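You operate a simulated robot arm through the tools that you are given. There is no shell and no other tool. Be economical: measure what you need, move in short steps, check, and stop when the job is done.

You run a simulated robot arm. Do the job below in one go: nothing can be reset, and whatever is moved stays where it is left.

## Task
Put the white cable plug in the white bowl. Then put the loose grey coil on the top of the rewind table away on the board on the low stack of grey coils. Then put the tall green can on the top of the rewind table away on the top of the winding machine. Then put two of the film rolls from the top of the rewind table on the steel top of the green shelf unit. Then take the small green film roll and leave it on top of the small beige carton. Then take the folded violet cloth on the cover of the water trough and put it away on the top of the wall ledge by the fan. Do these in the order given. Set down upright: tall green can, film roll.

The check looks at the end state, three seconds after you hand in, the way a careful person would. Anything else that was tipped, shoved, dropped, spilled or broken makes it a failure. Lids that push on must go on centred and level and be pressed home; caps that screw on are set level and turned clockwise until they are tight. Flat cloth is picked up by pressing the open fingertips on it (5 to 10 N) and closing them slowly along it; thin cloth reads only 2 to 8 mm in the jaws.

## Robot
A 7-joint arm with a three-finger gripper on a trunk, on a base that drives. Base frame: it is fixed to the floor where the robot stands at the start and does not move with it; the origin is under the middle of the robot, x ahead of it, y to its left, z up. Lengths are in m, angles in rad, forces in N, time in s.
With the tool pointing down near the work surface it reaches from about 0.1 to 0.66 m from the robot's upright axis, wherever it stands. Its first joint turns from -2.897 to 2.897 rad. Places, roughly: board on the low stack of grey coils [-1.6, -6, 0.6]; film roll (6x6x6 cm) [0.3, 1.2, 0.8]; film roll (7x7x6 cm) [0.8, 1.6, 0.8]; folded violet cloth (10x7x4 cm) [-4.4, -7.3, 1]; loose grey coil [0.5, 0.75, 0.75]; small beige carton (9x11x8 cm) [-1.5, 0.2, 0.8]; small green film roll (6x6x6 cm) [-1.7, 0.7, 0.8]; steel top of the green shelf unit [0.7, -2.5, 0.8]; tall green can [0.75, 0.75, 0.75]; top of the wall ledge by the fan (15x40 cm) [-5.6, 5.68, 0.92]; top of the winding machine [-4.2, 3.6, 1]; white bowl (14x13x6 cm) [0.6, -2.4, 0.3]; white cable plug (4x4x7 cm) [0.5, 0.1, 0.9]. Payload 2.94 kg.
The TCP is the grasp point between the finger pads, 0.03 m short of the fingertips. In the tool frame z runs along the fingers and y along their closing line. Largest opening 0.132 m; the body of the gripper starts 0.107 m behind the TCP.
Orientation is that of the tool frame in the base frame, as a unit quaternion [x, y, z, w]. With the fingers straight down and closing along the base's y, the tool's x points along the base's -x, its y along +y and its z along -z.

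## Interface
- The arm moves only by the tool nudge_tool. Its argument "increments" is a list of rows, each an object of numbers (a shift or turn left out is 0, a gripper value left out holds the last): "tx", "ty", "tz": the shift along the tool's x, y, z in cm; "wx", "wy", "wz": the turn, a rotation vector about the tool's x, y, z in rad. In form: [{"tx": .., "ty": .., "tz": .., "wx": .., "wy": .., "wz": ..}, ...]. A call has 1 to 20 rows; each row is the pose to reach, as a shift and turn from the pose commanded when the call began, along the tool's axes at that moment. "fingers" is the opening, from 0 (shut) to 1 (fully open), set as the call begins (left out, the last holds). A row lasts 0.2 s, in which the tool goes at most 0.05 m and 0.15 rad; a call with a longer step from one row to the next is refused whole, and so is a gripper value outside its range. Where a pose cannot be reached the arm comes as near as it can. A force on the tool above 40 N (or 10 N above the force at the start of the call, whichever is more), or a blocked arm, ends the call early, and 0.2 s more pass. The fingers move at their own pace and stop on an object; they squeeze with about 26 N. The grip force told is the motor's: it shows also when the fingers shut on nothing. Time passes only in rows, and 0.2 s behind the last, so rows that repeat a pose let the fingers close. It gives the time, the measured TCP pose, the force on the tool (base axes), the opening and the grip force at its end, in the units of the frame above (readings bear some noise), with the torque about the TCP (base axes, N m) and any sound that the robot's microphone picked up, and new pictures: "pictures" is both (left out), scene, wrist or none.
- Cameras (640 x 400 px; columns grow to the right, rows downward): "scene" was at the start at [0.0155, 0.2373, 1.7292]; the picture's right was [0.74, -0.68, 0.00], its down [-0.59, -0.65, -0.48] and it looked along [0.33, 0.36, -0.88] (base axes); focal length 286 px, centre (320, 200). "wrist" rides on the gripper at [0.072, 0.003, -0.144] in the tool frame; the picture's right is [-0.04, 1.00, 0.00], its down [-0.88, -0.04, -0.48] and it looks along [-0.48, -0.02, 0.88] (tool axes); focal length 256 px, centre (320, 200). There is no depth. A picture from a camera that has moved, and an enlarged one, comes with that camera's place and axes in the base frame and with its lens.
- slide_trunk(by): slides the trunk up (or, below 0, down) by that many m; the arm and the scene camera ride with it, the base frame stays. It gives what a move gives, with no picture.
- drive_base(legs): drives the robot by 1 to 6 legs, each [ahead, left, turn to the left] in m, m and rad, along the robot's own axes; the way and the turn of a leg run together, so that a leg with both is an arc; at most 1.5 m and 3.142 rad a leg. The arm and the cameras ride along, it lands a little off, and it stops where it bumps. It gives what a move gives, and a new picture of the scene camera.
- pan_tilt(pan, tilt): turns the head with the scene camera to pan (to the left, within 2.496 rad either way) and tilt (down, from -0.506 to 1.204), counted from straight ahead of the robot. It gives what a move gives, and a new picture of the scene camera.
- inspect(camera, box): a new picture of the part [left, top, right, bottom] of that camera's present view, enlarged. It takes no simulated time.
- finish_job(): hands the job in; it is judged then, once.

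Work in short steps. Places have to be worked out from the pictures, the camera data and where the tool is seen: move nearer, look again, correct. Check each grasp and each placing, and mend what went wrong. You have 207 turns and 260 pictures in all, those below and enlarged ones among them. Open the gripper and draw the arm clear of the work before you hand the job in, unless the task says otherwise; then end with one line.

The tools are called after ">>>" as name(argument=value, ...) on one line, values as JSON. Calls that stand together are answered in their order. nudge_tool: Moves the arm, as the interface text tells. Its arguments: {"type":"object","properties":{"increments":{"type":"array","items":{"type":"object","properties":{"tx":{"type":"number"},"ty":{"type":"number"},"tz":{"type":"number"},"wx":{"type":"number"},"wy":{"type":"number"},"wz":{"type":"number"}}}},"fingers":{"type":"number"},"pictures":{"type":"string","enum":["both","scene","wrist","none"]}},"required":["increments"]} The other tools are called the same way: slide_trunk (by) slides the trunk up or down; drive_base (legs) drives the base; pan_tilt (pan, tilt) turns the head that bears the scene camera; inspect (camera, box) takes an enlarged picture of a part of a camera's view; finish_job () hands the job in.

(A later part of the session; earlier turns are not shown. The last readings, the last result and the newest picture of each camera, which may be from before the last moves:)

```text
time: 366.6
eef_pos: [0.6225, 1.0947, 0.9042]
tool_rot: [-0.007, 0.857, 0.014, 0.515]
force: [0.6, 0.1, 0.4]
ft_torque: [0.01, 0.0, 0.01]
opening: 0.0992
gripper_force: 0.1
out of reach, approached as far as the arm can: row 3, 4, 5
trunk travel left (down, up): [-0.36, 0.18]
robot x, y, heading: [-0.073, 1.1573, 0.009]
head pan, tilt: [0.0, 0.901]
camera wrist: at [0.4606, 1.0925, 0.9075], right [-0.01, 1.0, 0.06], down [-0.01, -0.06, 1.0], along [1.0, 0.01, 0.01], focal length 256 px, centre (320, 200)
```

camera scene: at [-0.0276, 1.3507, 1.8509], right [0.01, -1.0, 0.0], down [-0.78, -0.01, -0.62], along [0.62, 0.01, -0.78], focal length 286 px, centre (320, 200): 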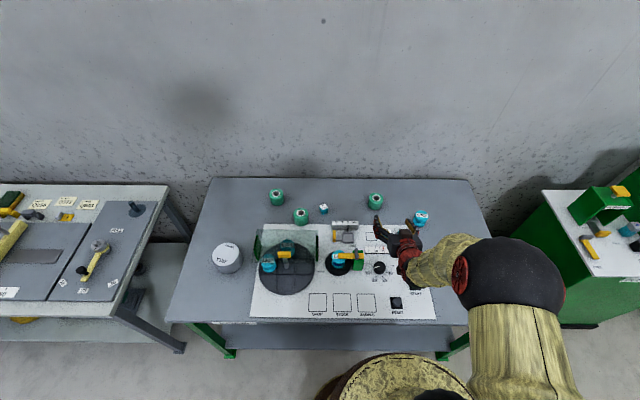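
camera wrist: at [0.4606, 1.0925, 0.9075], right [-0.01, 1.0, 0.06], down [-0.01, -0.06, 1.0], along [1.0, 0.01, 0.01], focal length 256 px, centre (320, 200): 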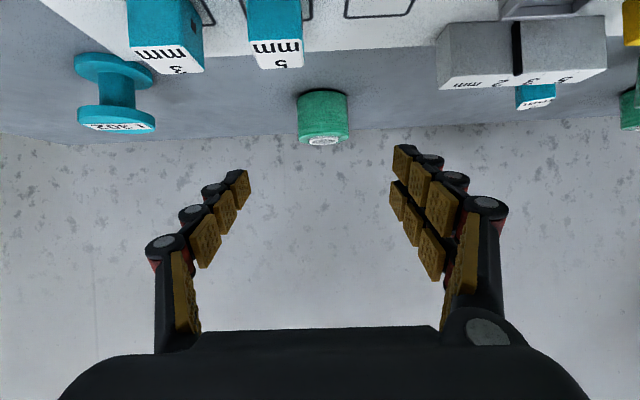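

The wrist camera would pass low over the "5 mm" cube. I'll shift the base left 4.5 cm and yaw the tool slightly so it comes through the gap between the cube and the gauge.

>>> drive_base(legs=[[0, 0.045, 0]])

>>> nudge_tool(increments=[{"wx": 0.084, "wz": 0.044}, {"wx": 0.168, "wz": 0.088}, {"wx": 0.168, "wz": 0.088}], pictures="wrist")

```text
time: 367.6
eef_pos: [0.6218, 1.1411, 0.9037]
tool_rot: [-0.008, 0.857, 0.015, 0.515]
force: [0.4, 0.3, -0.1]
ft_torque: [0.0, 0.01, 0.01]
opening: 0.0988
gripper_force: 0.1
trunk travel left (down, up): [-0.36, 0.18]
robot x, y, heading: [-0.0773, 1.2088, 0.011]
head pan, tilt: [0.0, 0.901]
camera scene: at [-0.0295, 1.398, 1.8508], right [0.01, -1.0, 0.0], down [-0.78, -0.01, -0.62], along [0.62, 0.01, -0.78], focal length 286 px, centre (320, 200)
```

scene: 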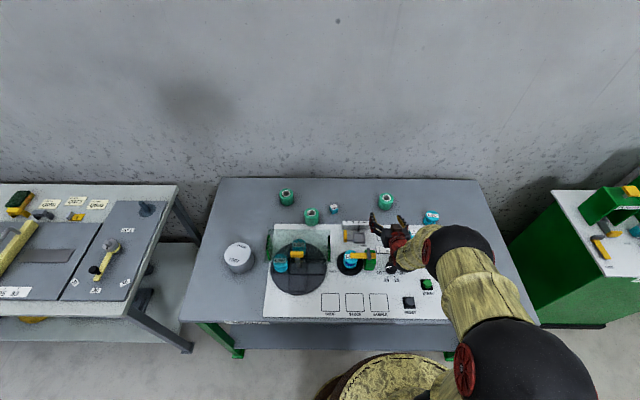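

```text
time: 368.4
eef_pos: [0.6222, 1.1394, 0.9043]
tool_rot: [-0.008, 0.857, 0.015, 0.515]
force: [-0.2, 0.3, 0.2]
ft_torque: [0.02, 0.02, -0.01]
opening: 0.099
gripper_force: 0.1
out of reach, approached as far as the arm can: row 1, 2, 3
trunk travel left (down, up): [-0.36, 0.18]
robot x, y, heading: [-0.0766, 1.2041, 0.008]
head pan, tilt: [0.0, 0.901]
camera wrist: at [0.4601, 1.1387, 0.9077], right [-0.01, 1.0, 0.06], down [-0.01, -0.06, 1.0], along [1.0, 0.01, 0.01], focal length 256 px, centre (320, 200)
```

wrist: 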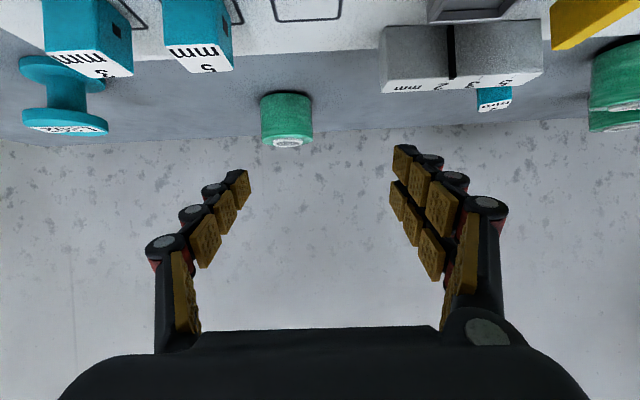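

The tool cannot yaw here. Instead I raise the trunk a little and flip the wrist half a turn so that the camera rides on top of the gripper.

>>> slide_trunk(by=0.08)

>>> nudge_tool(increments=[{"wz": -0.14}, {"wz": -0.28}, {"wz": -0.42}, {"wz": -0.56}, {"wz": -0.7}, {"wz": -0.84}, {"wz": -0.98}, {"wz": -1.12}, {"wz": -1.26}, {"wz": -1.4}, {"wz": -1.54}], pictures="none")

>>> nudge_tool(increments=[{"wz": -0.14}, {"wz": -0.28}, {"wz": -0.42}, {"wz": -0.56}, {"wz": -0.7}, {"wz": -0.84}, {"wz": -0.98}, {"wz": -1.12}, {"wz": -1.26}, {"wz": -1.4}, {"wz": -1.54}, {"wz": -1.6}, {"wz": -1.6}], pictures="wrist")

```text
time: 369.5
eef_pos: [0.6211, 1.1412, 0.9828]
tool_rot: [-0.006, 0.857, 0.014, 0.516]
force: [-0.5, 0.2, -0.3]
ft_torque: [0.02, -0.05, 0.03]
opening: 0.0988
gripper_force: 0.0
trunk travel left (down, up): [-0.44, 0.1]
robot x, y, heading: [-0.0712, 1.2059, 0.01]
head pan, tilt: [0.0, 0.901]
```

```text
time: 371.9
eef_pos: [0.7839, 1.126, 1.0268]
tool_rot: [-0.62, 0.65, -0.297, 0.323]
force: [-0.2, 0.0, 0.5]
ft_torque: [-0.01, 0.03, -0.02]
opening: 0.099
gripper_force: 0.1
out of reach, approached as far as the arm can: row 1, 2, 3, 4, 5, 6, 7, 8, 9, 10, 11
trunk travel left (down, up): [-0.44, 0.1]
robot x, y, heading: [-0.0742, 1.2108, 0.011]
head pan, tilt: [0.0, 0.901]
```

```text
time: 374.7
eef_pos: [0.7824, 1.1228, 1.0252]
tool_rot: [0.899, -0.008, 0.438, -0.015]
force: [-0.1, -0.9, -0.3]
ft_torque: [0.0, 0.02, 0.03]
opening: 0.0989
gripper_force: 0.1
out of reach, approached as far as the arm can: row 2, 3, 4, 5, 6, 7, 8, 9, 10, 11
trunk travel left (down, up): [-0.44, 0.1]
robot x, y, heading: [-0.0745, 1.2051, 0.008]
head pan, tilt: [0.0, 0.901]
camera wrist: at [0.714, 1.1152, 1.1687], right [-0.03, -1.0, -0.07], down [-0.92, 0.05, -0.4], along [0.4, 0.05, -0.92], focal length 256 px, centre (320, 200)
```

wrist: 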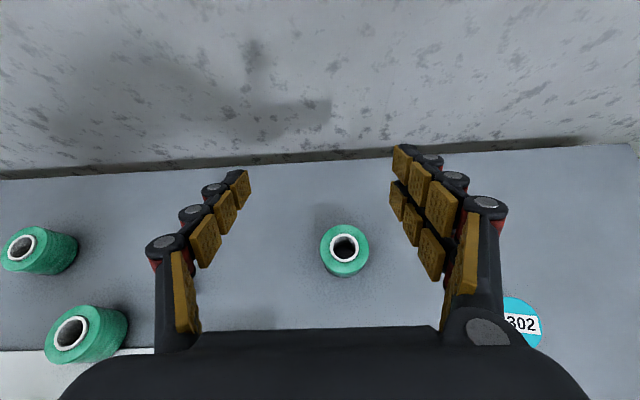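

The wrist flipped and now sits above the roll with the camera on top; the roll is at ≈(0.792, 1.103). I send a zero move to settle the commanded pose.

>>> nudge_tool(increments=[{"ty": 1.0}, {"ty": 2.0}], pictures="none")

```text
time: 375.3
eef_pos: [0.7827, 1.1025, 1.022]
tool_rot: [0.899, -0.008, 0.438, -0.014]
force: [-1.1, 0.5, -0.2]
ft_torque: [0.0, -0.02, -0.02]
opening: 0.0994
gripper_force: 0.1
trunk travel left (down, up): [-0.44, 0.1]
robot x, y, heading: [-0.0759, 1.2062, 0.007]
head pan, tilt: [0.0, 0.901]
```

The command follows the real pose. I descend to the start of a slanted approach.

>>> nudge_tool(increments=[{"tx": -4, "tz": 0.4}, {"tx": -8, "tz": 0.8}, {"tx": -12, "tz": 1.2}, {"tx": -16.2, "tz": 1.7}, {"tx": -16.2, "tz": 1.7}], pictures="both")

```text
time: 376.5
eef_pos: [0.6964, 1.1071, 0.8832]
tool_rot: [0.899, -0.009, 0.437, -0.014]
force: [-0.6, -0.5, 0.6]
ft_torque: [-0.01, 0.0, -0.03]
opening: 0.0989
gripper_force: 0.1
trunk travel left (down, up): [-0.44, 0.1]
robot x, y, heading: [-0.0745, 1.2075, 0.011]
head pan, tilt: [0.0, 0.901]
camera scene: at [-0.0294, 1.3968, 1.931], right [0.01, -1.0, 0.0], down [-0.78, -0.01, -0.62], along [0.62, 0.01, -0.78], focal length 286 px, centre (320, 200)
camera wrist: at [0.6277, 1.0996, 1.0289], right [-0.03, -1.0, -0.07], down [-0.92, 0.05, -0.4], along [0.4, 0.05, -0.92], focal length 256 px, centre (320, 200)
```

scene: 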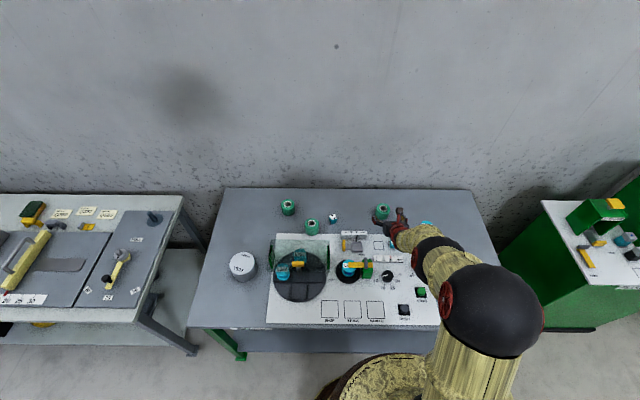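
wrist: 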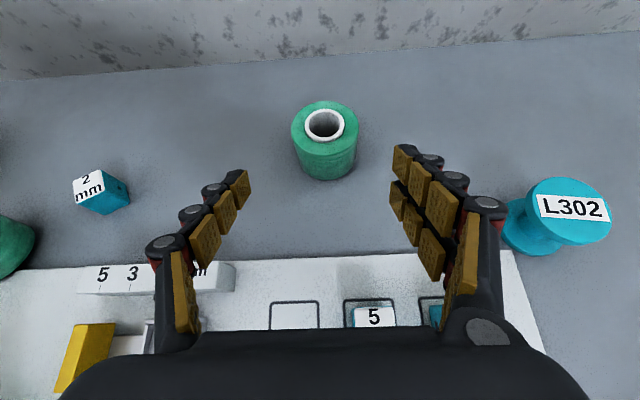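

Roll axis at (0.797, 1.104), top z≈0.825. I advance along the tool axis onto it.

>>> nudge_tool(increments=[{"tx": 0.2, "ty": 0.2, "tz": 4}, {"tx": 0.4, "ty": 0.3, "tz": 8}, {"tx": 0.7, "ty": 0.3, "tz": 11.9}, {"tx": 0.7, "ty": 0.3, "tz": 11.9}], pictures="wrist")

```text
time: 377.5
eef_pos: [0.7969, 1.1067, 0.8162]
tool_rot: [0.899, -0.009, 0.438, -0.014]
force: [-0.1, 0.7, 0.3]
ft_torque: [-0.03, -0.01, 0.01]
opening: 0.099
gripper_force: 0.0
trunk travel left (down, up): [-0.44, 0.1]
robot x, y, heading: [-0.0768, 1.2061, 0.008]
head pan, tilt: [0.0, 0.901]
camera wrist: at [0.727, 1.0987, 0.961], right [-0.03, -1.0, -0.07], down [-0.92, 0.05, -0.4], along [0.4, 0.05, -0.92], focal length 256 px, centre (320, 200)
```

wrist: 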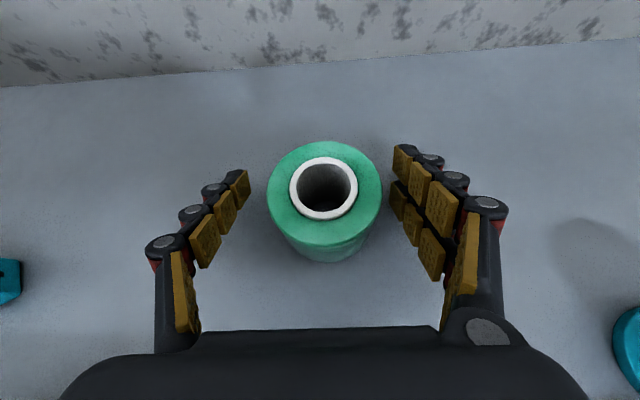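

Well centred. I close.

>>> nudge_tool(increments=[{}, {}, {}, {}, {}], fingers=0, pictures="wrist")

```text
time: 378.7
eef_pos: [0.7964, 1.1066, 0.817]
tool_rot: [0.899, -0.008, 0.438, -0.015]
force: [-0.1, -1.2, 3.4]
ft_torque: [-0.2, -0.01, -0.01]
opening: 0.0598
gripper_force: 25.4
trunk travel left (down, up): [-0.44, 0.1]
robot x, y, heading: [-0.0744, 1.2061, 0.012]
head pan, tilt: [0.0, 0.901]
camera wrist: at [0.7272, 1.0985, 0.9619], right [-0.03, -1.0, -0.07], down [-0.92, 0.05, -0.4], along [0.4, 0.05, -0.92], focal length 256 px, centre (320, 200)
```

wrist: 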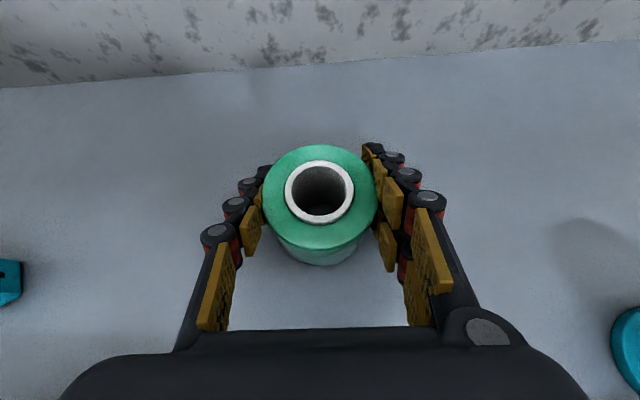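

Gripped. I lift with the trunk, pull back and up, then drive to the shelf unit.

>>> slide_trunk(by=0.1)

>>> nudge_tool(increments=[{"tz": -4}, {"tz": -8}, {"tz": -12}, {"tz": -16}, {"tz": -20}], pictures="wrist")

>>> drive_base(legs=[[-0.45, 0, 0], [0, -1.4, -0.01], [0, -1.4, 0], [0, -0.95, 0]])

```text
time: 380.1
eef_pos: [0.7959, 1.1064, 0.9155]
tool_rot: [0.899, -0.008, 0.437, -0.014]
force: [-0.3, -0.7, -2.5]
ft_torque: [0.02, -0.06, 0.02]
opening: 0.0597
gripper_force: 25.5
trunk travel left (down, up): [-0.54, 0.0]
robot x, y, heading: [-0.0788, 1.2072, 0.011]
head pan, tilt: [0.0, 0.901]
```

```text
time: 381.3
eef_pos: [0.6374, 1.1047, 1.0397]
tool_rot: [0.899, -0.008, 0.438, -0.014]
force: [-1.1, -0.1, -1.8]
ft_torque: [-0.04, -0.11, -0.07]
opening: 0.0597
gripper_force: 26.1
trunk travel left (down, up): [-0.54, 0.0]
robot x, y, heading: [-0.0746, 1.208, 0.006]
head pan, tilt: [0.0, 0.901]
camera wrist: at [0.568, 1.096, 1.1849], right [-0.03, -1.0, -0.07], down [-0.92, 0.05, -0.4], along [0.4, 0.05, -0.92], focal length 256 px, centre (320, 200)
```

wrist: 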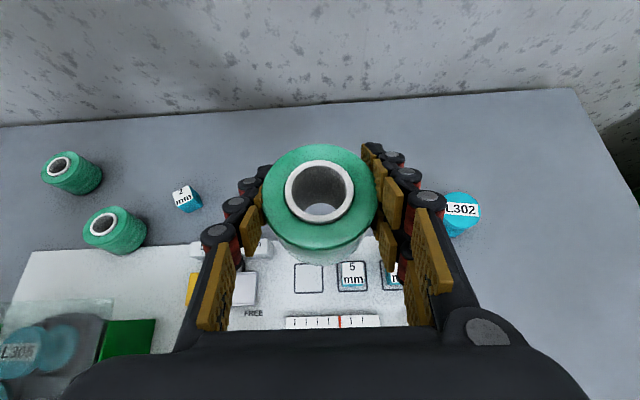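

```text
time: 401.8
eef_pos: [0.1399, -2.6842, 1.0395]
tool_rot: [0.899, -0.022, 0.438, -0.007]
force: [0.2, 0.6, -1.8]
ft_torque: [0.02, 0.01, -0.02]
opening: 0.0599
gripper_force: 26.0
trunk travel left (down, up): [-0.54, 0.0]
robot x, y, heading: [-0.5689, -2.5545, -0.018]
head pan, tilt: [0.0, 0.901]
camera scene: at [-0.5181, -2.3697, 2.031], right [-0.02, -1.0, 0.0], down [-0.78, 0.02, -0.62], along [0.62, -0.01, -0.78], focal length 286 px, centre (320, 200)
```

scene: 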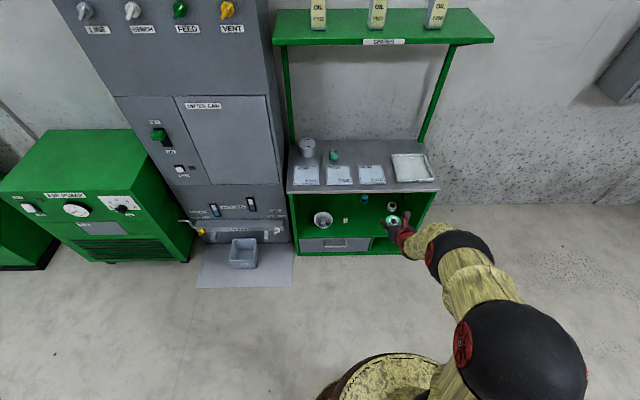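

I lower the trunk and drive in so that the roll comes over the strip to the right of the first one.

>>> slide_trunk(by=-0.1)

>>> drive_base(legs=[[0, 0.06, 0.018], [0.5, 0, 0]])

>>> inspect(camera="wrist", box=[0, 0, 640, 400])

```text
time: 403.1
eef_pos: [0.1405, -2.6822, 0.9392]
tool_rot: [0.899, -0.022, 0.438, -0.007]
force: [0.0, 0.2, -2.3]
ft_torque: [0.02, 0.01, 0.02]
opening: 0.0599
gripper_force: 26.2
trunk travel left (down, up): [-0.44, 0.1]
robot x, y, heading: [-0.5685, -2.5566, -0.02]
head pan, tilt: [0.0, 0.901]
```

```text
time: 406.6
eef_pos: [0.6397, -2.6167, 0.9385]
tool_rot: [0.899, -0.018, 0.437, -0.009]
force: [0.3, -0.1, -2.7]
ft_torque: [-0.03, -0.02, 0.02]
opening: 0.0599
gripper_force: 25.7
trunk travel left (down, up): [-0.44, 0.1]
robot x, y, heading: [-0.0717, -2.5007, -0.007]
head pan, tilt: [0.0, 0.901]
camera scene: at [-0.0218, -2.311, 1.9309], right [-0.01, -1.0, 0.0], down [-0.78, 0.01, -0.62], along [0.62, -0.01, -0.78], focal length 286 px, centre (320, 200)
```

scene: 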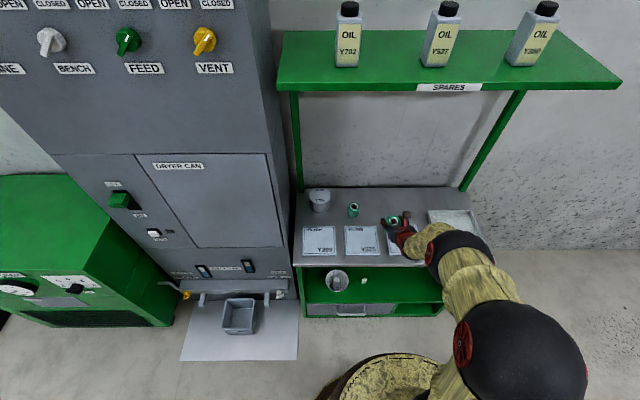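

```text
1.00 times, centred on (320, 200) of wrist (not enlarged: the box is as wide or as high as the picture)
camera zoom: at [0.571, -2.6239, 1.084], right [-0.05, -1.0, -0.07], down [-0.92, 0.07, -0.4], along [0.4, 0.04, -0.92], focal length 256 px, centre (320, 200)
```

zoom: 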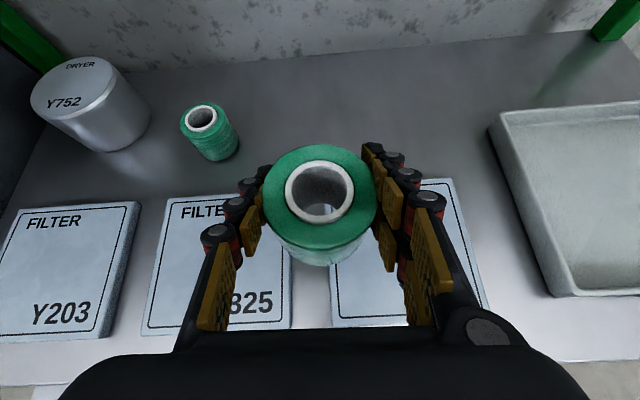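

There is ample room. I move forward and down to just above the surface, then in fine steps.

>>> nudge_tool(increments=[{"tx": 0.8, "tz": 4}, {"tx": 1.6, "tz": 8}, {"tx": 2.4, "tz": 12}, {"tx": 3, "tz": 15.5}, {"tx": 3, "tz": 17.8}, {"tx": 2.6, "tz": 18.1}, {"tx": 2.2, "tz": 18.4}, {"tx": 1.8, "tz": 18.7}], pictures="wrist")

```text
time: 408.4
eef_pos: [0.7988, -2.6174, 0.8364]
tool_rot: [0.899, -0.018, 0.437, -0.009]
force: [0.3, -0.5, -2.3]
ft_torque: [-0.04, 0.01, 0.0]
opening: 0.0595
gripper_force: 26.3
trunk travel left (down, up): [-0.44, 0.1]
robot x, y, heading: [-0.0696, -2.4954, -0.011]
head pan, tilt: [0.0, 0.901]
camera wrist: at [0.729, -2.6238, 0.9828], right [-0.05, -1.0, -0.07], down [-0.92, 0.07, -0.4], along [0.4, 0.04, -0.92], focal length 256 px, centre (320, 200)
```

wrist: 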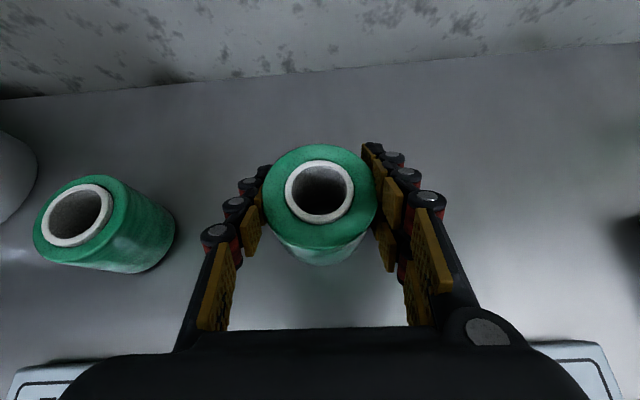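

A few millimetres more down.

>>> nudge_tool(increments=[{"tx": -0.25, "tz": 0.2}, {"tx": -0.5, "tz": 0.4}, {"tx": -0.75, "tz": 0.6}, {"tx": -1.0, "tz": 0.8}], pictures="none")

```text
time: 409.4
eef_pos: [0.8051, -2.6165, 0.8364]
tool_rot: [0.895, -0.017, 0.445, -0.008]
force: [-0.4, -0.4, 10.2]
ft_torque: [-0.44, 0.06, 0.0]
opening: 0.0595
gripper_force: 25.9
trunk travel left (down, up): [-0.44, 0.1]
robot x, y, heading: [-0.0767, -2.4955, -0.011]
head pan, tilt: [0.0, 0.901]
stopped in row 4: the force on the tool passed its limit at 41 N (the readings are from after the stop); the commanded pose is now the measured one
```

Contact. I relieve slightly and open.

>>> nudge_tool(increments=[{"tx": -0.2, "tz": -0.3}, {"tx": -0.2, "tz": -0.3}], pictures="none")

>>> nudge_tool(increments=[{}, {}, {}, {}], fingers=0.68, pictures="wrist")

```text
time: 410.0
eef_pos: [0.8007, -2.617, 0.8347]
tool_rot: [0.896, -0.016, 0.444, -0.009]
force: [7.7, -0.8, 14.7]
ft_torque: [-0.51, -0.21, 0.24]
opening: 0.0597
gripper_force: 26.1
trunk travel left (down, up): [-0.44, 0.1]
robot x, y, heading: [-0.069, -2.4986, -0.007]
head pan, tilt: [0.0, 0.901]
```

```text
time: 411.0
eef_pos: [0.7965, -2.6178, 0.8298]
tool_rot: [0.897, -0.016, 0.441, -0.01]
force: [1.5, 0.2, 4.8]
ft_torque: [-0.21, -0.05, 0.09]
opening: 0.0923
gripper_force: 0.3
trunk travel left (down, up): [-0.44, 0.1]
robot x, y, heading: [-0.0718, -2.5002, -0.006]
head pan, tilt: [0.0, 0.901]
camera wrist: at [0.727, -2.624, 0.9756], right [-0.05, -1.0, -0.07], down [-0.91, 0.07, -0.4], along [0.41, 0.04, -0.91], focal length 256 px, centre (320, 200)
```

wrist: 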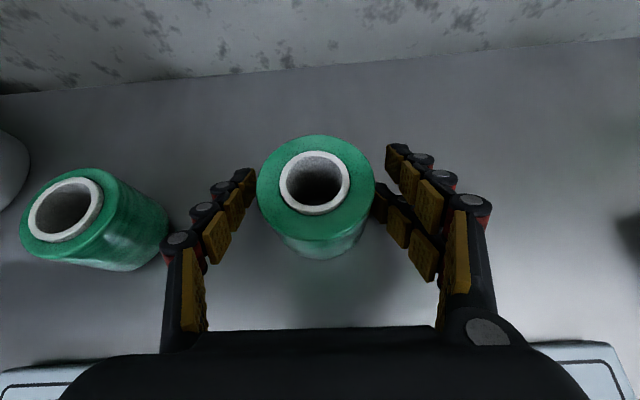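

It stands free. I open a bit more and withdraw along the tool axis.

>>> nudge_tool(increments=[{"ty": -0.3}, {"ty": -0.3, "tz": -0.5}, {"ty": -0.3, "tz": -3}, {"ty": -0.3, "tz": -7}, {"ty": -0.3, "tz": -11}, {"ty": -0.3, "tz": -15}], fingers=0.76, pictures="wrist")

```text
time: 412.4
eef_pos: [0.6782, -2.6152, 0.9237]
tool_rot: [0.897, -0.016, 0.442, -0.01]
force: [-0.7, 0.1, -0.3]
ft_torque: [-0.01, -0.05, -0.04]
opening: 0.1006
gripper_force: 0.1
trunk travel left (down, up): [-0.44, 0.1]
robot x, y, heading: [-0.0705, -2.4983, -0.011]
head pan, tilt: [0.0, 0.901]
camera wrist: at [0.6074, -2.6211, 1.0681], right [-0.05, -1.0, -0.07], down [-0.91, 0.07, -0.41], along [0.41, 0.04, -0.91], focal length 256 px, centre (320, 200)
```

wrist: 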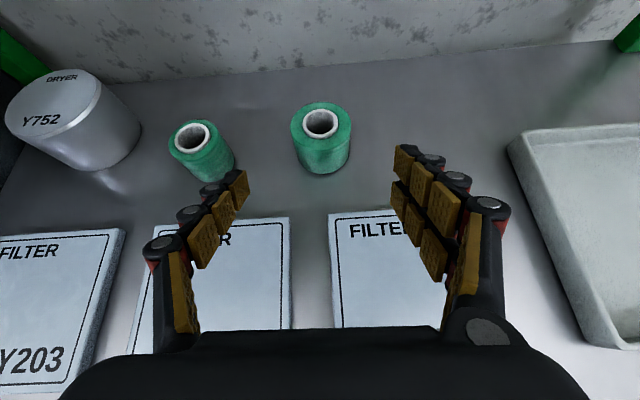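

Both rolls stand upright on the steel top: task 4 done. Now I drive to the round table for the small green roll, turning around to face -x.

>>> drive_base(legs=[[-0.43, 0, 0.01], [0, 1.4, 0], [0, 1.4, 0], [0, 0.37, 0], [0, 0, 3.13]])

```text
time: 437.6
eef_pos: [-1.2452, 0.7783, 0.9227]
tool_rot: [0.004, 0.896, -0.016, -0.443]
force: [-0.2, 0.7, -0.4]
ft_torque: [-0.02, 0.0, 0.01]
opening: 0.1005
gripper_force: 0.0
trunk travel left (down, up): [-0.44, 0.1]
robot x, y, heading: [-0.4913, 0.6823, -3.12]
head pan, tilt: [0.0, 0.901]
camera scene: at [-0.5316, 0.4909, 1.9309], right [-0.02, 1.0, 0.0], down [0.78, 0.01, -0.62], along [-0.62, -0.01, -0.78], focal length 286 px, centre (320, 200)
```

scene: 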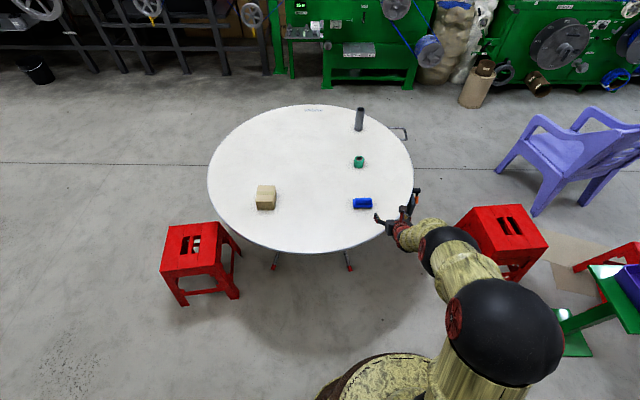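

The roll is at ≈(-1.73, 0.69) and the carton at ≈(-1.44, 0.20). I drive in so that the tilted gripper comes near the roll.

>>> drive_base(legs=[[0.36, 0.08, 0]])

>>> inspect(camera="wrist", box=[0, 0, 640, 400])

```text
time: 440.0
eef_pos: [-1.6049, 0.6901, 0.9225]
tool_rot: [0.003, 0.897, -0.016, -0.441]
force: [-0.9, -1.5, 0.0]
ft_torque: [0.02, -0.02, -0.01]
opening: 0.1003
gripper_force: 0.1
trunk travel left (down, up): [-0.44, 0.1]
robot x, y, heading: [-0.8498, 0.5942, -3.116]
head pan, tilt: [0.0, 0.901]
camera scene: at [-0.8911, 0.4033, 1.9309], right [-0.02, 1.0, 0.0], down [0.78, 0.02, -0.62], along [-0.62, -0.01, -0.78], focal length 286 px, centre (320, 200)
```

scene: 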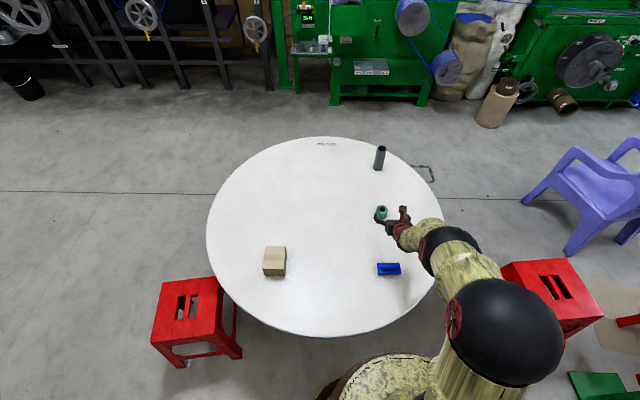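

```text
1.00 times, centred on (320, 200) of wrist (not enlarged: the box is as wide or as high as the picture)
camera zoom: at [-1.5348, 0.6973, 1.0669], right [0.02, 1.0, -0.07], down [0.91, -0.04, -0.41], along [-0.41, -0.05, -0.91], focal length 256 px, centre (320, 200)
```

zoom: 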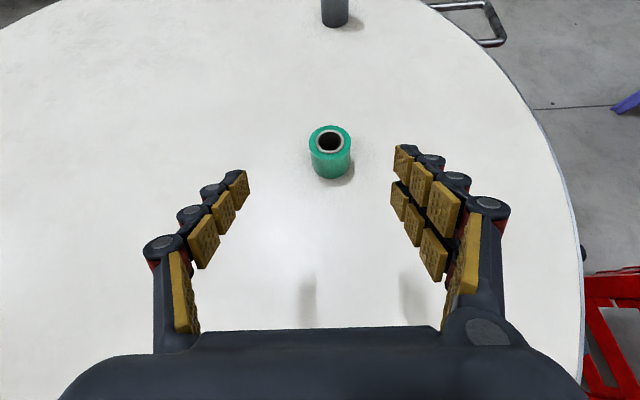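

The roll top is at z≈0.77, axis ≈(-1.757, 0.697); the table is ≈0.71. I move most of the way in.

>>> nudge_tool(increments=[{"tx": -0.8, "ty": 0.4, "tz": 4}, {"tx": -1.6, "ty": 0.8, "tz": 8}, {"tx": -2.4, "ty": 1.3, "tz": 12}, {"tx": -2.8, "ty": 1.3, "tz": 15}, {"tx": -2.8, "ty": 1.3, "tz": 15}], pictures="wrist")

```text
time: 441.2
eef_pos: [-1.7065, 0.6973, 0.8083]
tool_rot: [0.004, 0.897, -0.016, -0.443]
force: [-0.4, -0.7, -0.2]
ft_torque: [0.01, 0.02, -0.04]
opening: 0.1006
gripper_force: 0.0
trunk travel left (down, up): [-0.44, 0.1]
robot x, y, heading: [-0.8506, 0.5935, -3.121]
head pan, tilt: [0.0, 0.901]
camera wrist: at [-1.6368, 0.706, 0.954], right [0.02, 1.0, -0.07], down [0.91, -0.04, -0.41], along [-0.41, -0.05, -0.91], focal length 256 px, centre (320, 200)
```

wrist: 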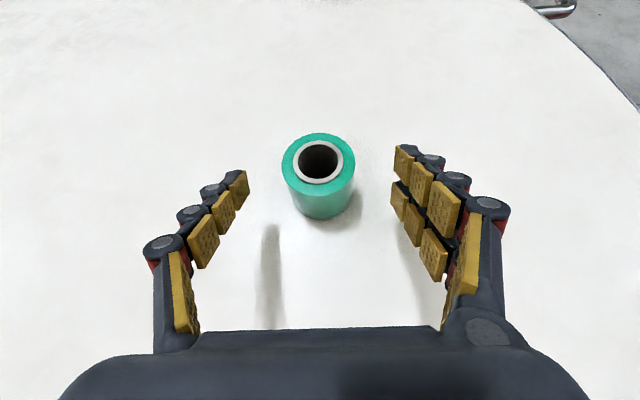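

Pure advance of 4.9 cm along the tool axis puts the roll in the jaws; then I close.

>>> nudge_tool(increments=[{"tz": 2.5}, {"tz": 4.9}, {"tz": 4.9}], pictures="wrist")

>>> nudge_tool(increments=[{}, {}, {}, {}, {}], fingers=0, pictures="wrist")

```text
time: 442.0
eef_pos: [-1.7455, 0.6958, 0.7797]
tool_rot: [0.003, 0.897, -0.016, -0.443]
force: [0.8, -0.5, 0.0]
ft_torque: [0.04, -0.01, -0.01]
opening: 0.1004
gripper_force: 0.2
trunk travel left (down, up): [-0.44, 0.1]
robot x, y, heading: [-0.8481, 0.5964, -3.124]
head pan, tilt: [0.0, 0.901]
camera wrist: at [-1.6759, 0.704, 0.924], right [0.02, 1.0, -0.07], down [0.91, -0.04, -0.41], along [-0.41, -0.05, -0.91], focal length 256 px, centre (320, 200)
```

wrist: 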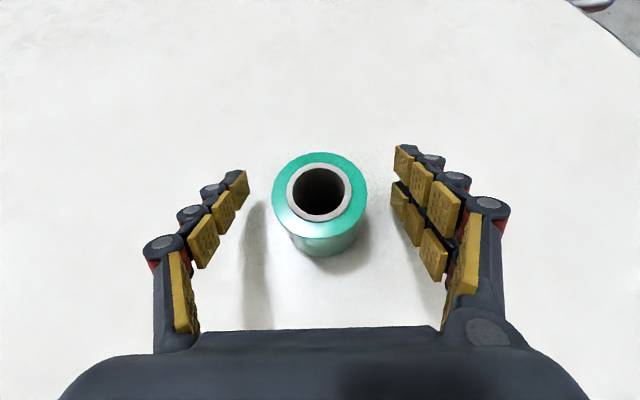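

```text
time: 443.2
eef_pos: [-1.7448, 0.6966, 0.7793]
tool_rot: [0.003, 0.896, -0.016, -0.443]
force: [0.3, 0.9, 2.7]
ft_torque: [0.09, -0.01, -0.02]
opening: 0.0537
gripper_force: 26.6
trunk travel left (down, up): [-0.44, 0.1]
robot x, y, heading: [-0.8498, 0.5946, -3.12]
head pan, tilt: [0.0, 0.901]
camera wrist: at [-1.6759, 0.7042, 0.9243], right [0.02, 1.0, -0.07], down [0.91, -0.04, -0.41], along [-0.41, -0.05, -0.91], focal length 256 px, centre (320, 200)
```

wrist: 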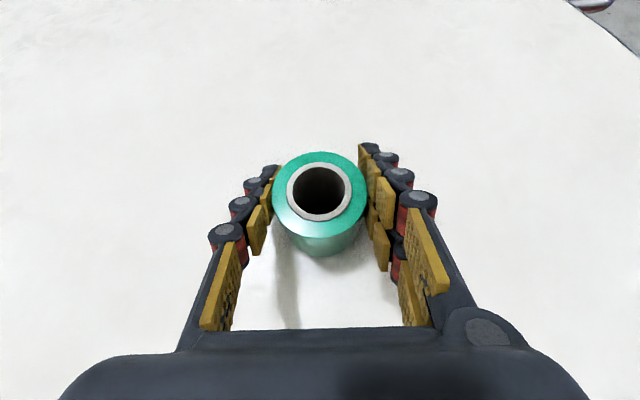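

Gripped. I lift with the trunk and tool, then move the base so the roll comes near the carton at ≈(-1.475, 0.194).

>>> slide_trunk(by=0.1)

>>> nudge_tool(increments=[{"tz": -4}, {"tz": -8}, {"tz": -11}], pictures="none")

>>> drive_base(legs=[[-0.14, 0, 0], [0, 0.48, 0]])

>>> inspect(camera="wrist", box=[0, 0, 640, 400])

```text
time: 444.5
eef_pos: [-1.7448, 0.6949, 0.8783]
tool_rot: [0.003, 0.897, -0.016, -0.442]
force: [-0.1, -0.6, -0.6]
ft_torque: [0.0, 0.04, 0.03]
opening: 0.0535
gripper_force: 25.3
trunk travel left (down, up): [-0.54, 0.0]
robot x, y, heading: [-0.8471, 0.5931, -3.121]
head pan, tilt: [0.0, 0.901]
```

```text
time: 445.3
eef_pos: [-1.6567, 0.6995, 0.9473]
tool_rot: [0.003, 0.897, -0.015, -0.442]
force: [0.6, 0.6, -1.1]
ft_torque: [-0.01, 0.02, -0.01]
opening: 0.0534
gripper_force: 25.4
trunk travel left (down, up): [-0.54, 0.0]
robot x, y, heading: [-0.8445, 0.5955, -3.124]
head pan, tilt: [0.0, 0.901]
```

```text
time: 449.1
eef_pos: [-1.5079, 0.2219, 0.9479]
tool_rot: [0.003, 0.897, -0.016, -0.442]
force: [-0.5, 0.3, -0.8]
ft_torque: [0.0, 0.01, -0.05]
opening: 0.0534
gripper_force: 25.6
trunk travel left (down, up): [-0.54, 0.0]
robot x, y, heading: [-0.698, 0.1206, -3.12]
head pan, tilt: [0.0, 0.901]
camera scene: at [-0.7402, -0.0754, 2.0308], right [-0.02, 1.0, 0.0], down [0.78, 0.02, -0.62], along [-0.62, -0.01, -0.78], focal length 286 px, centre (320, 200)
```

scene: 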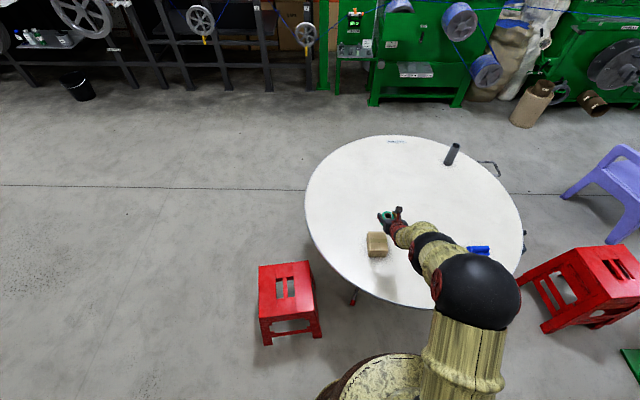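

```text
1.00 times, centred on (320, 200) of wrist (not enlarged: the box is as wide or as high as the picture)
camera zoom: at [-1.4386, 0.2292, 1.0913], right [0.02, 1.0, -0.07], down [0.91, -0.04, -0.41], along [-0.41, -0.05, -0.91], focal length 256 px, centre (320, 200)
```

zoom: 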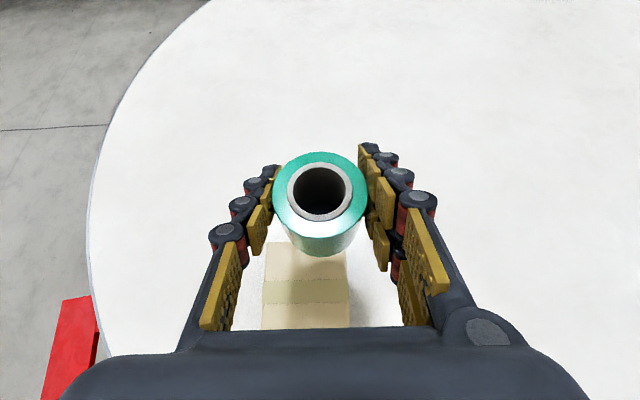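

The carton centre is ≈(-1.464, 0.196), top z≈0.81. I move over it and lower gently.

>>> nudge_tool(increments=[{"tx": -1, "ty": -1, "tz": -2.5}, {"tx": -2, "ty": -2, "tz": -3.2}, {"tx": -4.5, "ty": -2.4, "tz": -1.5}, {"tx": -7.2, "ty": -2.5, "tz": 0.5}, {"tx": -7.6, "ty": -2.5, "tz": 0.6}], pictures="both")

```text
time: 450.3
eef_pos: [-1.4651, 0.1953, 0.8834]
tool_rot: [0.002, 0.897, -0.017, -0.442]
force: [0.3, 0.1, -0.6]
ft_torque: [0.05, 0.04, 0.0]
opening: 0.0535
gripper_force: 26.0
trunk travel left (down, up): [-0.54, 0.0]
robot x, y, heading: [-0.6981, 0.1178, -3.117]
head pan, tilt: [0.0, 0.901]
camera scene: at [-0.7397, -0.0744, 2.031], right [-0.02, 1.0, 0.0], down [0.78, 0.02, -0.62], along [-0.62, -0.01, -0.78], focal length 286 px, centre (320, 200)
camera wrist: at [-1.3968, 0.2032, 1.0281], right [0.02, 1.0, -0.07], down [0.91, -0.04, -0.41], along [-0.41, -0.05, -0.91], focal length 256 px, centre (320, 200)
```

scene: 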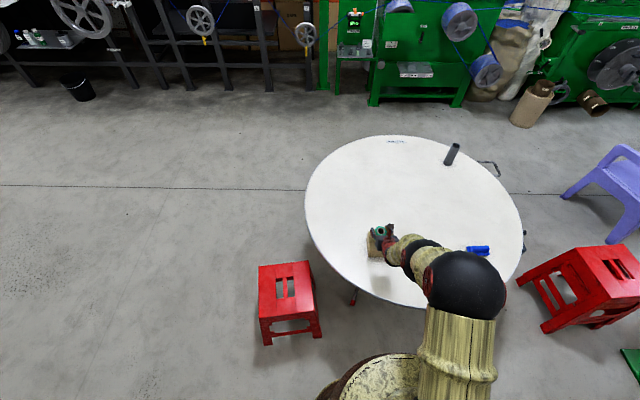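
wrist: 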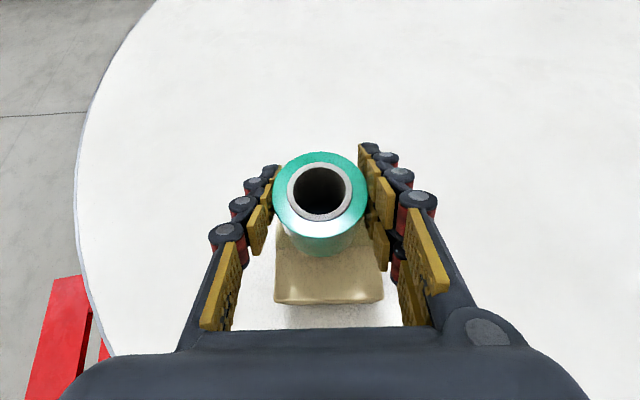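

The roll is centred over the carton. I lower in small steps.

>>> nudge_tool(increments=[{"tx": -0.8, "tz": 0.6}, {"tx": -1.4, "tz": 1.05}, {"tx": -1.7, "tz": 1.3}, {"tx": -2.0, "tz": 1.5}, {"tx": -2.2, "tz": 1.65}], pictures="none")

```text
time: 451.5
eef_pos: [-1.4665, 0.1952, 0.8559]
tool_rot: [0.002, 0.897, -0.016, -0.442]
force: [-0.2, 0.1, -1.2]
ft_torque: [-0.01, 0.01, -0.05]
opening: 0.0534
gripper_force: 26.3
trunk travel left (down, up): [-0.54, 0.0]
robot x, y, heading: [-0.7011, 0.1172, -3.123]
head pan, tilt: [0.0, 0.901]
```

>>> nudge_tool(increments=[{"tx": -0.2, "tz": 0.15}, {"tx": -0.4, "tz": 0.3}, {"tx": -0.6, "tz": 0.45}, {"tx": -0.8, "tz": 0.6}], pictures="wrist")

```text
time: 452.5
eef_pos: [-1.4681, 0.1939, 0.8488]
tool_rot: [0.003, 0.895, -0.016, -0.445]
force: [0.7, -1.2, 14.8]
ft_torque: [0.32, -0.15, 0.04]
opening: 0.0537
gripper_force: 26.0
trunk travel left (down, up): [-0.54, 0.0]
robot x, y, heading: [-0.6981, 0.1198, -3.118]
head pan, tilt: [0.0, 0.901]
camera wrist: at [-1.3976, 0.2017, 0.9933], right [0.02, 1.0, -0.07], down [0.91, -0.04, -0.41], along [-0.41, -0.05, -0.91], focal length 256 px, centre (320, 200)
```

wrist: 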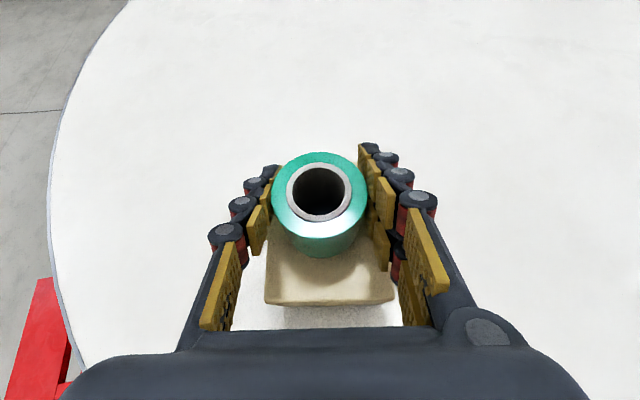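

Contact on the carton top. I relieve and open.

>>> nudge_tool(increments=[{"tx": 0.3, "tz": -0.22}, {"tx": 0.3, "tz": -0.22}], pictures="none")

>>> nudge_tool(increments=[{}, {}, {}, {}], fingers=0.68, pictures="wrist")

```text
time: 453.1
eef_pos: [-1.464, 0.1939, 0.8494]
tool_rot: [0.004, 0.897, -0.016, -0.441]
force: [-0.4, 0.1, 4.8]
ft_torque: [0.15, 0.03, 0.0]
opening: 0.0534
gripper_force: 26.0
trunk travel left (down, up): [-0.54, 0.0]
robot x, y, heading: [-0.6974, 0.1203, -3.121]
head pan, tilt: [0.0, 0.901]
```

```text
time: 454.1
eef_pos: [-1.4671, 0.1939, 0.8505]
tool_rot: [0.003, 0.897, -0.016, -0.442]
force: [-0.5, 0.0, -0.5]
ft_torque: [0.0, 0.01, -0.03]
opening: 0.0896
gripper_force: 0.1
trunk travel left (down, up): [-0.54, 0.0]
robot x, y, heading: [-0.6998, 0.1179, -3.124]
head pan, tilt: [0.0, 0.901]
camera wrist: at [-1.3966, 0.2019, 0.9944], right [0.02, 1.0, -0.07], down [0.91, -0.04, -0.41], along [-0.41, -0.05, -0.91], focal length 256 px, centre (320, 200)
```

wrist: 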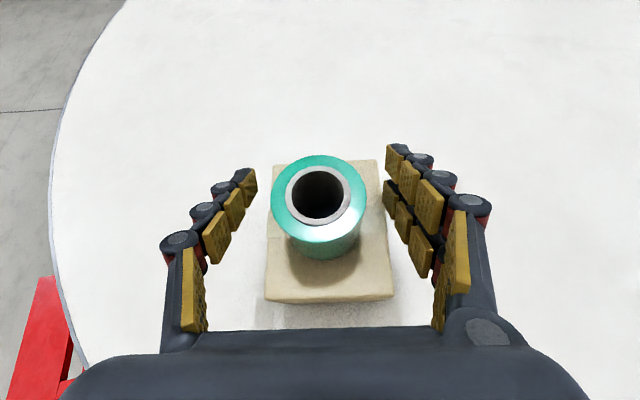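

Centred and standing. I withdraw along the tool axis.

>>> nudge_tool(increments=[{"tz": -1}, {"tz": -3}, {"tz": -7}, {"tz": -11}], pictures="wrist")

>>> drive_base(legs=[[-0.3, 0, 0]])

```text
time: 455.1
eef_pos: [-1.377, 0.1975, 0.9183]
tool_rot: [0.004, 0.897, -0.015, -0.443]
force: [0.8, 0.2, 0.0]
ft_torque: [0.03, 0.02, -0.02]
opening: 0.09
gripper_force: 0.0
trunk travel left (down, up): [-0.54, 0.0]
robot x, y, heading: [-0.7009, 0.1192, -3.12]
head pan, tilt: [0.0, 0.901]
camera wrist: at [-1.3076, 0.2047, 1.0622], right [0.02, 1.0, -0.07], down [0.91, -0.04, -0.41], along [-0.41, -0.05, -0.91], focal length 256 px, centre (320, 200)
```

wrist: 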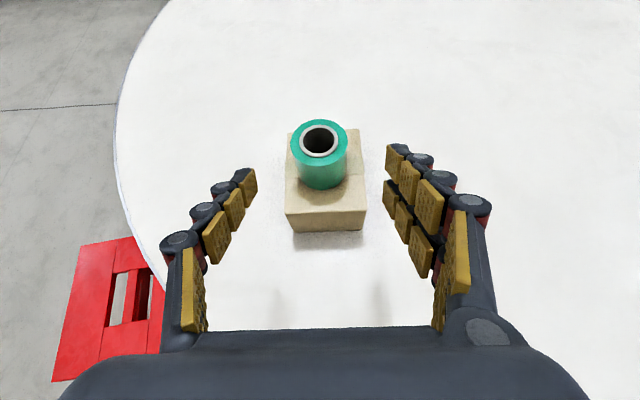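

```text
time: 457.1
eef_pos: [-1.0799, 0.2024, 0.9188]
tool_rot: [0.002, 0.897, -0.016, -0.443]
force: [0.2, 0.2, 0.1]
ft_torque: [-0.01, -0.01, 0.0]
opening: 0.0899
gripper_force: 0.0
trunk travel left (down, up): [-0.54, 0.0]
robot x, y, heading: [-0.397, 0.125, -3.122]
head pan, tilt: [0.0, 0.901]
camera scene: at [-0.4397, -0.068, 2.031], right [-0.02, 1.0, 0.0], down [0.78, 0.02, -0.62], along [-0.62, -0.01, -0.78], focal length 286 px, centre (320, 200)
```

scene: 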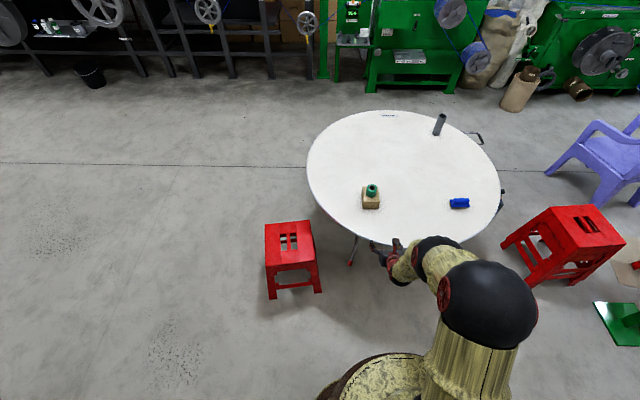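

Task 5 is done: the roll stands on the carton. Now I drive towards the water trough, keeping clear of the coil stacks.

>>> drive_base(legs=[[0, 1.45, -0.02], [0, 1.45, 0], [1.05, 0.95, 0], [1.05, 0.7, 0], [0.4, 1.2, 0], [0, 0.85, 0]])

>>> pan_tilt(pan=0.3, tilt=0.6)

```text
time: 493.8
eef_pos: [-3.4524, -6.4621, 0.9171]
tool_rot: [-0.002, 0.897, -0.018, -0.442]
force: [-0.1, -0.4, -0.5]
ft_torque: [0.02, 0.0, -0.02]
opening: 0.0898
gripper_force: 0.0
trunk travel left (down, up): [-0.54, 0.0]
robot x, y, heading: [-2.7721, -6.5336, -3.111]
head pan, tilt: [0.0, 0.901]
camera scene: at [-2.8115, -6.7273, 2.0309], right [-0.03, 1.0, 0.0], down [0.78, 0.02, -0.62], along [-0.62, -0.02, -0.78], focal length 286 px, centre (320, 200)
```

scene: 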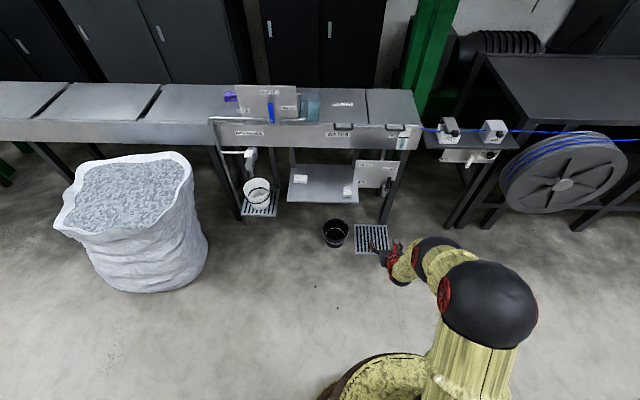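

```text
time: 494.6
eef_pos: [-3.4525, -6.4622, 0.9171]
tool_rot: [-0.001, 0.897, -0.018, -0.442]
force: [0.5, -0.3, 0.1]
ft_torque: [0.01, -0.02, 0.02]
opening: 0.0899
gripper_force: 0.1
trunk travel left (down, up): [-0.54, 0.0]
robot x, y, heading: [-2.771, -6.5333, -3.111]
head pan, tilt: [0.3, 0.6]
camera scene: at [-2.8197, -6.7529, 2.0557], right [-0.32, 0.95, 0.0], down [0.54, 0.18, -0.82], along [-0.78, -0.27, -0.57], focal length 286 px, centre (320, 200)
```

scene: 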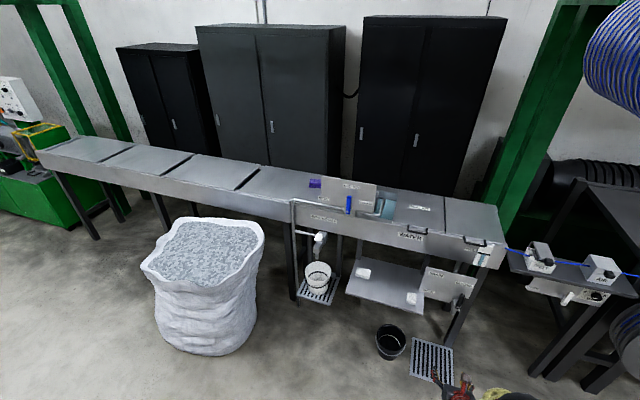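

>>> inspect(camera="scene", box=[260, 150, 420, 250])

```text
4.00 times, centred on (340, 200) of scene
camera zoom: at [-2.8197, -6.7529, 2.0557], right [-0.32, 0.95, 0.0], down [0.54, 0.18, -0.82], along [-0.78, -0.27, -0.57], focal length 1144 px, centre (240, 200)
```

zoom: 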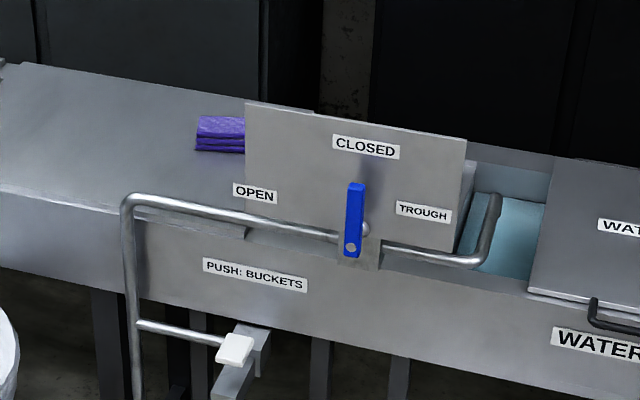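

The cloth is a folded stack on the trough cover at ≈(-4.46, -7.355), left of an upright plate; a big bag restricts the base. I raise the tool first, then drive closer.

>>> nudge_tool(increments=[{"tx": 3, "tz": -3.8}, {"tx": 6, "tz": -7.6}, {"tx": 9, "tz": -11.4}, {"tx": 12.5, "tz": -15.2}, {"tx": 12.5, "tz": -15.2}], fingers=1, pictures="none")

>>> drive_base(legs=[[0, 0.6, -0.03], [0.75, 0, 0]])

```text
refused: row 4 steps farther than a row can; nothing moved
```

```text
time: 501.3
eef_pos: [-4.1197, -7.0431, 0.9045]
tool_rot: [0.018, 0.903, -0.012, -0.429]
force: [4.2, 1.5, 0.1]
ft_torque: [-0.06, -0.01, -0.19]
opening: 0.0945
gripper_force: 2.3
trunk travel left (down, up): [-0.54, 0.0]
robot x, y, heading: [-3.4605, -7.1335, 3.142]
head pan, tilt: [0.3, 0.6]
stopped in leg 2: the force on the tool passed its limit at 45 N (the readings are from after the stop); the commanded pose is now the measured one
camera scene: at [-3.5119, -7.3525, 2.0558], right [-0.3, 0.96, 0.0], down [0.54, 0.17, -0.83], along [-0.79, -0.24, -0.56], focal length 286 px, centre (320, 200)
```

scene: 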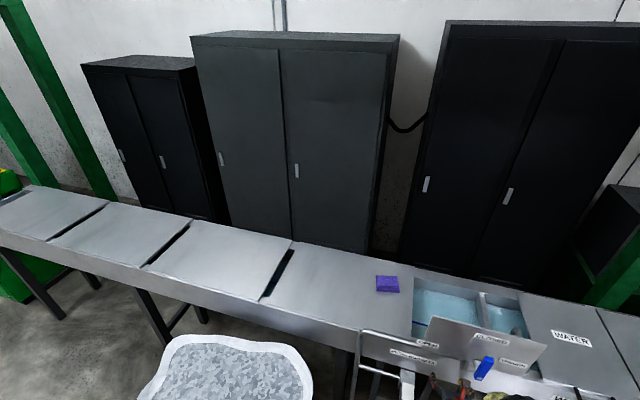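

The tool touched something at the trough front. I back off at once and inspect.

>>> drive_base(legs=[[-0.25, 0, 0]])

>>> inspect(camera="scene", box=[320, 200, 540, 360])

```text
time: 503.1
eef_pos: [-3.869, -7.0434, 0.9059]
tool_rot: [0.018, 0.902, -0.012, -0.431]
force: [0.2, -0.2, -0.2]
ft_torque: [-0.03, 0.01, 0.0]
opening: 0.0898
gripper_force: 0.0
trunk travel left (down, up): [-0.54, 0.0]
robot x, y, heading: [-3.2083, -7.1341, -3.139]
head pan, tilt: [0.3, 0.6]
camera scene: at [-3.2587, -7.3532, 2.0558], right [-0.3, 0.96, 0.0], down [0.54, 0.17, -0.83], along [-0.79, -0.24, -0.56], focal length 286 px, centre (320, 200)
```

scene: 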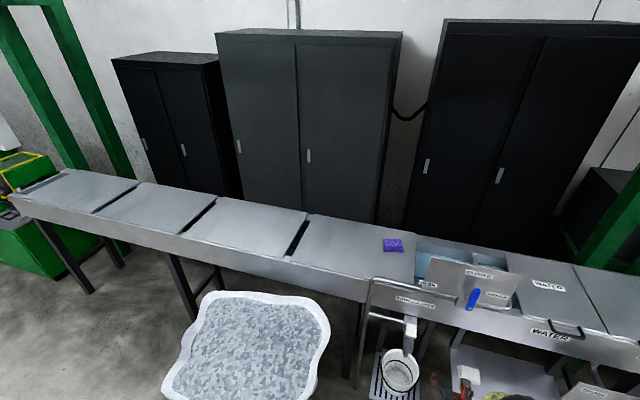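

```text
2.50 times, centred on (430, 280) of scene
camera zoom: at [-3.2587, -7.3532, 2.0558], right [-0.3, 0.96, 0.0], down [0.54, 0.17, -0.83], along [-0.79, -0.24, -0.56], focal length 715 px, centre (45, 0)
```

zoom: 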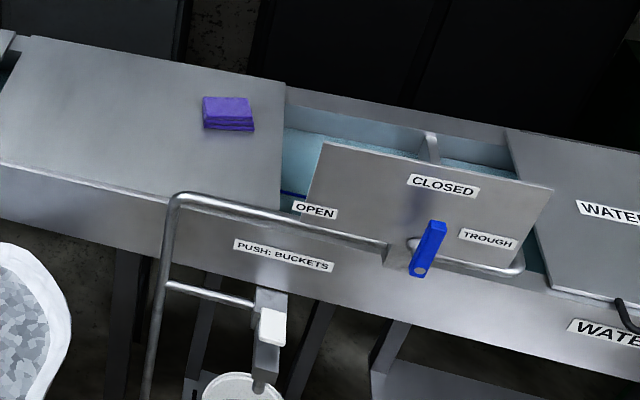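

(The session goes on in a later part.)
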